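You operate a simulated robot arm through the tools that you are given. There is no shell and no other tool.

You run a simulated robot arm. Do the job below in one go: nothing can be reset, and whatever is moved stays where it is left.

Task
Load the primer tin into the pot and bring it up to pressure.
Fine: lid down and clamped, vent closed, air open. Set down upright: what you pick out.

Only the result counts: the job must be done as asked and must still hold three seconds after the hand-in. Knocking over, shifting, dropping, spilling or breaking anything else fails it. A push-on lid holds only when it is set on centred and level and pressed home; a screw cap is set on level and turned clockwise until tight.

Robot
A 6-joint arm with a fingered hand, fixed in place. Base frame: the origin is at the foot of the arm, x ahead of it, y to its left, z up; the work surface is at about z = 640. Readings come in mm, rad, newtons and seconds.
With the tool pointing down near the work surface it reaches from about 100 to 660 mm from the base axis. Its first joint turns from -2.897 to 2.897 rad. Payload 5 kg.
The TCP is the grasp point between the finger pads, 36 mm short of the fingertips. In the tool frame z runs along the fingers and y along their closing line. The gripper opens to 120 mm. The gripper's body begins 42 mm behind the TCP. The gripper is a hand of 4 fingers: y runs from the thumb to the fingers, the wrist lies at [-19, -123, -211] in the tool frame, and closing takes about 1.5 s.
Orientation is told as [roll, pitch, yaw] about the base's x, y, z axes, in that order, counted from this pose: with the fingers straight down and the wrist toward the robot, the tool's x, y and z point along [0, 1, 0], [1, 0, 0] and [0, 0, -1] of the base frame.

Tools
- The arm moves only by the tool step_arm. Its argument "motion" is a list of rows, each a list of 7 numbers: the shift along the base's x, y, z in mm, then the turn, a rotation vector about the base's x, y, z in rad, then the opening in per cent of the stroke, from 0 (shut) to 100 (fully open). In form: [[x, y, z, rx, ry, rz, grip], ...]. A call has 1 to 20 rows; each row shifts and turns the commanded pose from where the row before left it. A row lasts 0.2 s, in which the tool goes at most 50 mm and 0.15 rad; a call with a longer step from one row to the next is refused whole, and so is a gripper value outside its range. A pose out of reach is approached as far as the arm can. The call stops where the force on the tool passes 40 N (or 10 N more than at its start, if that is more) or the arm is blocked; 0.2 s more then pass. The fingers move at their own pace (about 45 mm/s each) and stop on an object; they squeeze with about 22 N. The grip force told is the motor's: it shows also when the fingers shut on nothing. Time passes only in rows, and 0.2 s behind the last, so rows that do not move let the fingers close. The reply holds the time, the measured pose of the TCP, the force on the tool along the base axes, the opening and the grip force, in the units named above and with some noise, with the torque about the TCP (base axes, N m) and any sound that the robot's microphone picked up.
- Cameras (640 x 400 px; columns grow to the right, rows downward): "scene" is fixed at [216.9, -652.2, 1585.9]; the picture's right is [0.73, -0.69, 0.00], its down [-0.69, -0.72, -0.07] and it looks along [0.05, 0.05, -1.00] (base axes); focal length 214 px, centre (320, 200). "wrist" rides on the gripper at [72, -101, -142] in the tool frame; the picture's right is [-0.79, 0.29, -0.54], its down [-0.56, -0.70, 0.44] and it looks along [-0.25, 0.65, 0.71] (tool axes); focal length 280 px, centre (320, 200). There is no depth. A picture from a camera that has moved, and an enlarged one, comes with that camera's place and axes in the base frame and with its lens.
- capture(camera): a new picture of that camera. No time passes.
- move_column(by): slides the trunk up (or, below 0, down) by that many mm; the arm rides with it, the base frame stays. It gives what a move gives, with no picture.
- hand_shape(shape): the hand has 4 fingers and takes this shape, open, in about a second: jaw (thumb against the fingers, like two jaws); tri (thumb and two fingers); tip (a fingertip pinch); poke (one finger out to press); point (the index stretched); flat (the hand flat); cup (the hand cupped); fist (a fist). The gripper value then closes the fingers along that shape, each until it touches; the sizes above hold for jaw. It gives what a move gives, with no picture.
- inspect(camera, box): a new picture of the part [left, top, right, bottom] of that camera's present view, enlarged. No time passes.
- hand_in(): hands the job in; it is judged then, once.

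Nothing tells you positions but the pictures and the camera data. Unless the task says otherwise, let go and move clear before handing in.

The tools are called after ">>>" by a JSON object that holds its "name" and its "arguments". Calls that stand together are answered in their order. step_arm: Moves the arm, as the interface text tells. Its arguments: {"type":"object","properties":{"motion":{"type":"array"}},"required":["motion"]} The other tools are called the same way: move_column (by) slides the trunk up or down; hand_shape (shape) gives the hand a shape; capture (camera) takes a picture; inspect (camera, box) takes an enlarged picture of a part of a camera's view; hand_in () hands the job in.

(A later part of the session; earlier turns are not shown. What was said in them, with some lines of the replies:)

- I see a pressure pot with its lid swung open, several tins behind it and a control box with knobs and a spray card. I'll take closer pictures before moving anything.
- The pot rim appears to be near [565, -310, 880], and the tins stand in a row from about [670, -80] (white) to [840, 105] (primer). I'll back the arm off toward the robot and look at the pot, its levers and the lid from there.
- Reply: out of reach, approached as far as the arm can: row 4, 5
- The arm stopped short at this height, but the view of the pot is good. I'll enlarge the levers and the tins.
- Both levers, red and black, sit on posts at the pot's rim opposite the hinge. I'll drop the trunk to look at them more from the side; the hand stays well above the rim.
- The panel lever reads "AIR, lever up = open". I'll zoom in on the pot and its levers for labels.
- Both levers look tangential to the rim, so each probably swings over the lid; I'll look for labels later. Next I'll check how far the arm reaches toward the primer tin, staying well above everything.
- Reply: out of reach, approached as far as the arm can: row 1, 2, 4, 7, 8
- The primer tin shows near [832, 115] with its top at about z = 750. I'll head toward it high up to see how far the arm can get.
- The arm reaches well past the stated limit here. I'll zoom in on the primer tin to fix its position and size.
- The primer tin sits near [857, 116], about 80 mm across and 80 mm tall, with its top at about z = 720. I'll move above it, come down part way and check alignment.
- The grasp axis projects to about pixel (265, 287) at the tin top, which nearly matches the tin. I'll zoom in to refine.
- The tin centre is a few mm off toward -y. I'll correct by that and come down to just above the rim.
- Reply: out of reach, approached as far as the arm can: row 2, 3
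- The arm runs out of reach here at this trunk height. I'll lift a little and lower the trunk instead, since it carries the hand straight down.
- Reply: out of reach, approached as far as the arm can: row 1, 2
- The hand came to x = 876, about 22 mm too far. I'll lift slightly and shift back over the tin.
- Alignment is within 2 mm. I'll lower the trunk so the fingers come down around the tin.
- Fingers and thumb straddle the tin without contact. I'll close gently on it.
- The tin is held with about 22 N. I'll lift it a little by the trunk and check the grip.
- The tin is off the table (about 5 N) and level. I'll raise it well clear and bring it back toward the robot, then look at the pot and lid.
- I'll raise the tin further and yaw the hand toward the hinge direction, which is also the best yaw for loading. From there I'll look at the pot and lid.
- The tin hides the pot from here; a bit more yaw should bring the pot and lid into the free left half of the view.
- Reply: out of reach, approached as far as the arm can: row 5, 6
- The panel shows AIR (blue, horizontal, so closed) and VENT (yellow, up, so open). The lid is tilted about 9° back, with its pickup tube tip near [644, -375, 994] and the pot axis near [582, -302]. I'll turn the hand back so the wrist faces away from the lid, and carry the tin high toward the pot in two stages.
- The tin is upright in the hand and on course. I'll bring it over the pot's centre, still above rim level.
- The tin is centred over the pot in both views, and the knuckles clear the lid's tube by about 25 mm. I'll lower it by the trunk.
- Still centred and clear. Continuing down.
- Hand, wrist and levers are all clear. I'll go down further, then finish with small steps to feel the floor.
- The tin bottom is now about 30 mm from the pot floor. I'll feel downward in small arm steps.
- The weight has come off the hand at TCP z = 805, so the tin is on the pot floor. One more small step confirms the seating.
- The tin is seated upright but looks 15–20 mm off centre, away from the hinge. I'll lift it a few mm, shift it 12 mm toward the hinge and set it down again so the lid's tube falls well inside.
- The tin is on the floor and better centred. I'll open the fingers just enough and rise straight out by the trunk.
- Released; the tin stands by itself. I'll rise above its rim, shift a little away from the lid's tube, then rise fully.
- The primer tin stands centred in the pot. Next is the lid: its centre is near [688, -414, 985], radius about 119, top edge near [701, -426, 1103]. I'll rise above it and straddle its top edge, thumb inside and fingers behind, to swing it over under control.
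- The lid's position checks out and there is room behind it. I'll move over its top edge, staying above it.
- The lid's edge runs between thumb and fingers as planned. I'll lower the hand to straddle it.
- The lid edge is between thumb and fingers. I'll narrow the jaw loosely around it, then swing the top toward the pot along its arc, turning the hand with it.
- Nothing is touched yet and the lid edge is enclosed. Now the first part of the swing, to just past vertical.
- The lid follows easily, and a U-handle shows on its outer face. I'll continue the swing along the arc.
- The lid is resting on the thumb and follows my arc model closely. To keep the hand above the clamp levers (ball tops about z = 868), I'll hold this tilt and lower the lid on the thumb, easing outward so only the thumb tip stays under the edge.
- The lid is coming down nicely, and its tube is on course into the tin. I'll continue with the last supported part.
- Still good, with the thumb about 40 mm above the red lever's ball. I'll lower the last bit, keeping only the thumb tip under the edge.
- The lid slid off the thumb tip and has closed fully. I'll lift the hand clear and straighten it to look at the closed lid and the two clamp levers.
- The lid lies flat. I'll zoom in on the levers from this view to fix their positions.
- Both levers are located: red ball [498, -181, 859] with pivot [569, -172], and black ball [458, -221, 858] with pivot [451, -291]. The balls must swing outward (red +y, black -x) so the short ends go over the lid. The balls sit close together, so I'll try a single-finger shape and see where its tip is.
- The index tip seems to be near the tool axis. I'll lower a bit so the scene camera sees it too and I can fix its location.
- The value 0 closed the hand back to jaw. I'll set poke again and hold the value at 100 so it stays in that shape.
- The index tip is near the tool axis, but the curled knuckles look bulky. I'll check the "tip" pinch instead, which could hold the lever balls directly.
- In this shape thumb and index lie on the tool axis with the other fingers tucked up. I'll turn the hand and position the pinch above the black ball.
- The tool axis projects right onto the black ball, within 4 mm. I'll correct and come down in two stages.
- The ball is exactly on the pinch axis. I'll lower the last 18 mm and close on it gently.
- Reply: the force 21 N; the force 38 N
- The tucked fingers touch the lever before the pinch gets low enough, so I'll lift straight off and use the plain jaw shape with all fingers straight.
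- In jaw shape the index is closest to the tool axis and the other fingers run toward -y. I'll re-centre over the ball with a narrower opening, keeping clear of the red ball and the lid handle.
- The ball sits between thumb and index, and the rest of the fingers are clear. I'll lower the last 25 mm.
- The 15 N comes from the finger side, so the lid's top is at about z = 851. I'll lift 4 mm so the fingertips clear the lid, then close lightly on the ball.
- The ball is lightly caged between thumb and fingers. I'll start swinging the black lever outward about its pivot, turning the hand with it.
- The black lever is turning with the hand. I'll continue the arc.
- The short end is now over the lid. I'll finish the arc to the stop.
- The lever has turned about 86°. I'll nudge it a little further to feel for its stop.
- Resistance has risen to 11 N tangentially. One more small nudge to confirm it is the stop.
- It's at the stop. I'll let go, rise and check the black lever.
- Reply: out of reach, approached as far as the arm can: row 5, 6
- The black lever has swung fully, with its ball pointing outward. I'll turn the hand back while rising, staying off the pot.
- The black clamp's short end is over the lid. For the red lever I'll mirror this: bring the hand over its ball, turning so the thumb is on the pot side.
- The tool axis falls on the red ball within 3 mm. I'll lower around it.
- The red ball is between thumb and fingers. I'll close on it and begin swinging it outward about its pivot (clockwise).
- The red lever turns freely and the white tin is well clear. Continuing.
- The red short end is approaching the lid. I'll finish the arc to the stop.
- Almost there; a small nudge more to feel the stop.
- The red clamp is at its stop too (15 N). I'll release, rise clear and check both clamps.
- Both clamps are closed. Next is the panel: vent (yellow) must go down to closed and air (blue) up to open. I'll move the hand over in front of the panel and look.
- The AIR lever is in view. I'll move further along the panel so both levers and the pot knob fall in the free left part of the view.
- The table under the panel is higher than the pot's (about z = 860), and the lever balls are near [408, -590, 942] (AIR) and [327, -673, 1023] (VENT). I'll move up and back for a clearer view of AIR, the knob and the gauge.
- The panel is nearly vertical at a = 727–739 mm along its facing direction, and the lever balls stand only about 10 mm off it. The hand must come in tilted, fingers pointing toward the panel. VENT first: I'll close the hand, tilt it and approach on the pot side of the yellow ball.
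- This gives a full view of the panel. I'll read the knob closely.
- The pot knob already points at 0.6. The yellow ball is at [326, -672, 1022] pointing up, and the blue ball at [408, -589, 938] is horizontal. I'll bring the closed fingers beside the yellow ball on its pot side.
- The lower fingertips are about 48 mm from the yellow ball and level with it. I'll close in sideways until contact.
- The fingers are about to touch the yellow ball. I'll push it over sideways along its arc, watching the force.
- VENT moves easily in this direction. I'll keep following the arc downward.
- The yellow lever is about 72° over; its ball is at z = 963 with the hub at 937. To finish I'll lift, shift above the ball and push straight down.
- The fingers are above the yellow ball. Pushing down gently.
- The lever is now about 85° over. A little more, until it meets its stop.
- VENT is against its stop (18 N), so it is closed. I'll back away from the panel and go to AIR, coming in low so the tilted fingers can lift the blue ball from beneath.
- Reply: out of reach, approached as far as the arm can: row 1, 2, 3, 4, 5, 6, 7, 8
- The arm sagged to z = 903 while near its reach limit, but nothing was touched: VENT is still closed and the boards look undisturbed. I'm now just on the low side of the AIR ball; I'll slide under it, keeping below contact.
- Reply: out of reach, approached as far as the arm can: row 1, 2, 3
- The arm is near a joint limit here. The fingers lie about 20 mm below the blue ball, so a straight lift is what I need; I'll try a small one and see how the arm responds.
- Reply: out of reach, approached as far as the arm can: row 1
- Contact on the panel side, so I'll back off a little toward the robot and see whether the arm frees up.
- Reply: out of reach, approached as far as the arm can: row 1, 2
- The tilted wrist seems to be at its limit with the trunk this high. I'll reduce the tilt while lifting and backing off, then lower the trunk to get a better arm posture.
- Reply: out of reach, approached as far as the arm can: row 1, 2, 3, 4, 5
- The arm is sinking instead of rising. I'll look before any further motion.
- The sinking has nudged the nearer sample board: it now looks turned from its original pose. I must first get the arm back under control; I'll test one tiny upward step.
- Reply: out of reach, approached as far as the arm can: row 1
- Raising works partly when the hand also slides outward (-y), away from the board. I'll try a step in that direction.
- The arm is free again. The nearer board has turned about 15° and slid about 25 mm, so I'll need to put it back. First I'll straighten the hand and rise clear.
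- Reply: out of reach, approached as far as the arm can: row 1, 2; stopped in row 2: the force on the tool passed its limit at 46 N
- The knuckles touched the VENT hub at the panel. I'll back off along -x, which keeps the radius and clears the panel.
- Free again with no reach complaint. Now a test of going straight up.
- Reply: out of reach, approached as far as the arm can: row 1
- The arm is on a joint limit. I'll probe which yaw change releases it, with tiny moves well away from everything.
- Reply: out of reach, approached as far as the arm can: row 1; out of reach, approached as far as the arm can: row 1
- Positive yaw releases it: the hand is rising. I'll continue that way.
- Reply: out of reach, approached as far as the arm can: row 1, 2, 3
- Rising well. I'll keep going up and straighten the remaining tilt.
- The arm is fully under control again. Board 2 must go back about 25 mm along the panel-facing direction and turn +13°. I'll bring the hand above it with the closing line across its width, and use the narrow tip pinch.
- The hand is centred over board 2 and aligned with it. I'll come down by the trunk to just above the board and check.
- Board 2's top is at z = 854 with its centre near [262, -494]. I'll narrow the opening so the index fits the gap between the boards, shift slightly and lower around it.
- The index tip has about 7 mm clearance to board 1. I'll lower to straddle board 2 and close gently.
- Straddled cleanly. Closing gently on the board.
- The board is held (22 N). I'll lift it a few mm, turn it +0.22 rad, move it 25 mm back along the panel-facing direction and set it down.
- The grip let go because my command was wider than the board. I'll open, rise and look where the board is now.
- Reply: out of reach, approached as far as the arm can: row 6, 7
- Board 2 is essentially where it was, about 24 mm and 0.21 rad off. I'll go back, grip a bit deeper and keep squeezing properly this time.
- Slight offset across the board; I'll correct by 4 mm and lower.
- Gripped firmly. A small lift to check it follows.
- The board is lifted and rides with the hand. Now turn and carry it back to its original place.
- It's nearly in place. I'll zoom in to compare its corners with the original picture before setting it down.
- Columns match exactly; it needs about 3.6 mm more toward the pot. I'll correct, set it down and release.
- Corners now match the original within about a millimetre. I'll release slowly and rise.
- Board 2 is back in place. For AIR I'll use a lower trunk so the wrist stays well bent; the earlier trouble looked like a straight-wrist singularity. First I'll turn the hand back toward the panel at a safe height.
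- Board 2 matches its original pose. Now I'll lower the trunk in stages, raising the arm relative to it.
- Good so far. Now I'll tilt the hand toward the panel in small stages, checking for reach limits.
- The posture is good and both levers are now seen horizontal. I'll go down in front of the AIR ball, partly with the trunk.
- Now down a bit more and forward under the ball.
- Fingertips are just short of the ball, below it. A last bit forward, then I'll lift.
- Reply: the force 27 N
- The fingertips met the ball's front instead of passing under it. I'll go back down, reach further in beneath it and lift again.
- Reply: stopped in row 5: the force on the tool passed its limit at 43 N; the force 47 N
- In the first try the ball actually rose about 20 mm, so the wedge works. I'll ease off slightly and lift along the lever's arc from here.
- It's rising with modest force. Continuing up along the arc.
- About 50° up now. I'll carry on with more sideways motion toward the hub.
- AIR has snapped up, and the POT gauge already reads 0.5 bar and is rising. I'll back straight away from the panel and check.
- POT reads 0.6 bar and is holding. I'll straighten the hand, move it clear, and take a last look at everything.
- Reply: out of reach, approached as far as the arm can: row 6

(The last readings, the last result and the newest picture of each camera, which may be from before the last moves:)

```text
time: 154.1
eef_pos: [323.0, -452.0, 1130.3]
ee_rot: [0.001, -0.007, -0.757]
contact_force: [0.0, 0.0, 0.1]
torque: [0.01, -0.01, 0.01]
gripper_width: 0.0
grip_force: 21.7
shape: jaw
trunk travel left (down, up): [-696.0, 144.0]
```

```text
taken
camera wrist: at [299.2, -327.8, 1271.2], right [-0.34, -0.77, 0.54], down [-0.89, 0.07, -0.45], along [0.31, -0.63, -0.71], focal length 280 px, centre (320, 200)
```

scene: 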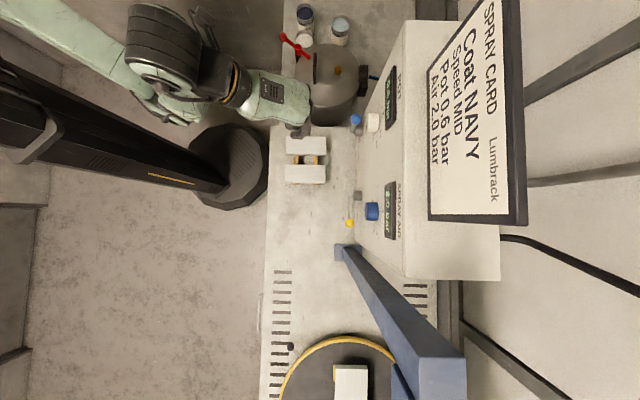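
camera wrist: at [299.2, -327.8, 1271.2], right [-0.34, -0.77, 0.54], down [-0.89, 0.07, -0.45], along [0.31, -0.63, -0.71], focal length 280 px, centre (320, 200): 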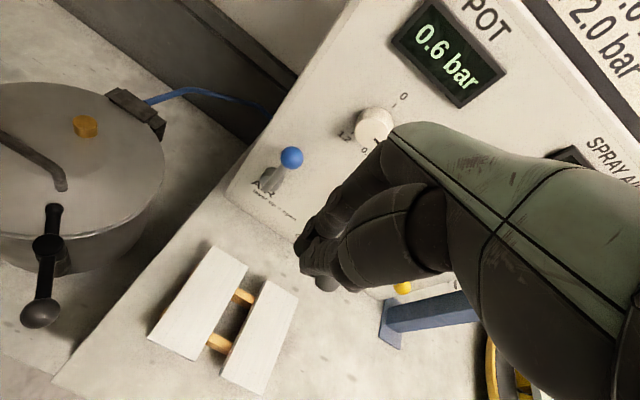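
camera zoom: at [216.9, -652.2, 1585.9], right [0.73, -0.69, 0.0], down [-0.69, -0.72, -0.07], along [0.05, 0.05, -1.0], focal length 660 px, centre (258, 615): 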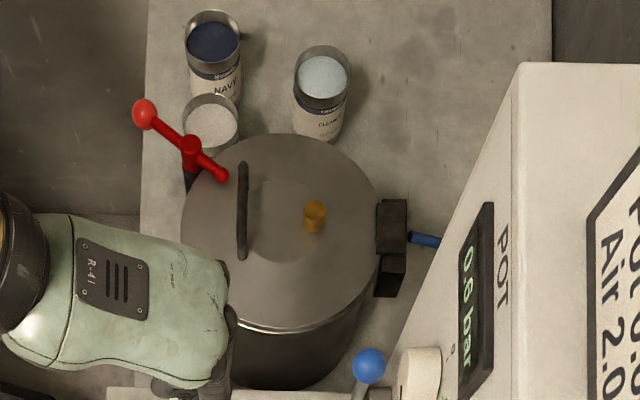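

Everything looks right: lid clamped both sides, vent closed, air open, 0.6 bar. One last check of the boards and the panel before handing in.

>>> {"name": "inspect", "arguments": {"camera": "scene", "box": [260, 100, 420, 250]}}

>>> {"name": "inspect", "arguments": {"camera": "scene", "box": [270, 130, 340, 195]}}

```text
2.67 times, centred on (340, 175) of scene
camera zoom: at [216.9, -652.2, 1585.9], right [0.73, -0.69, 0.0], down [-0.69, -0.72, -0.07], along [0.05, 0.05, -1.0], focal length 572 px, centre (267, 267)
```

zoom: 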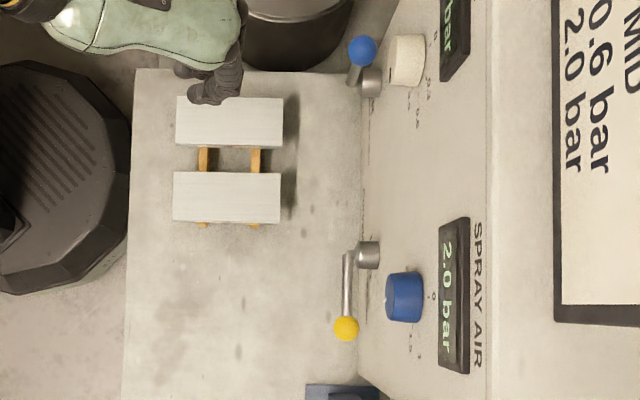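

```text
6.15 times, centred on (305, 162) of scene
camera zoom: at [216.9, -652.2, 1585.9], right [0.73, -0.69, 0.0], down [-0.69, -0.72, -0.07], along [0.05, 0.05, -1.0], focal length 1320 px, centre (412, 431)
```

zoom: 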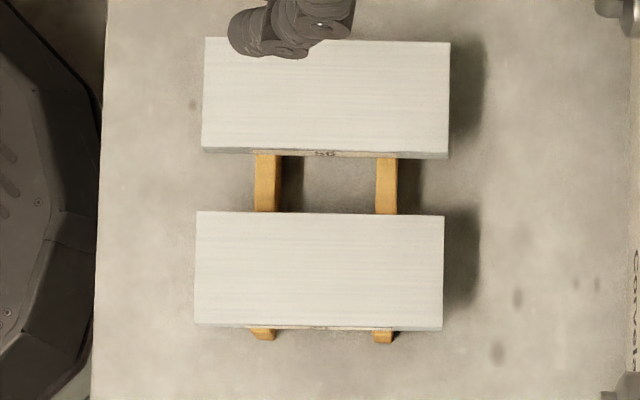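

The boards match the first picture to the pixel, the tins are untouched, the gauge holds 0.6 bar and the hand is clear. I'm handing in.

>>> {"name": "hand_in", "arguments": {}}

```text
The job is handed in.
```

The primer tin is in the pot and the pot is at pressure. I handed the job in with the POT gauge reading 0.6 bar; the hand-in gave no verdict.

- **Pot:** the tin was set down upright in the centre. The lid is down, and both the red and black clamps are turned to their stops over it.
- **Panel:** VENT is down (closed) and AIR is up (open). The POT knob was already at 0.6, so I left it alone; that matches the spray card.
- **One thing disturbed:** while I was working at the panel, the arm hit a joint limit, sank and bumped sample board 29. The board slid about 25 mm and turned about 13°. I picked it up and put it back; its corners match the first picture to about a millimetre. If any shift counts against the job, this is where it would.
- **Everything else:** the other tins and board 56 looked unmoved in the last pictures, and the hand was clear when I handed in.
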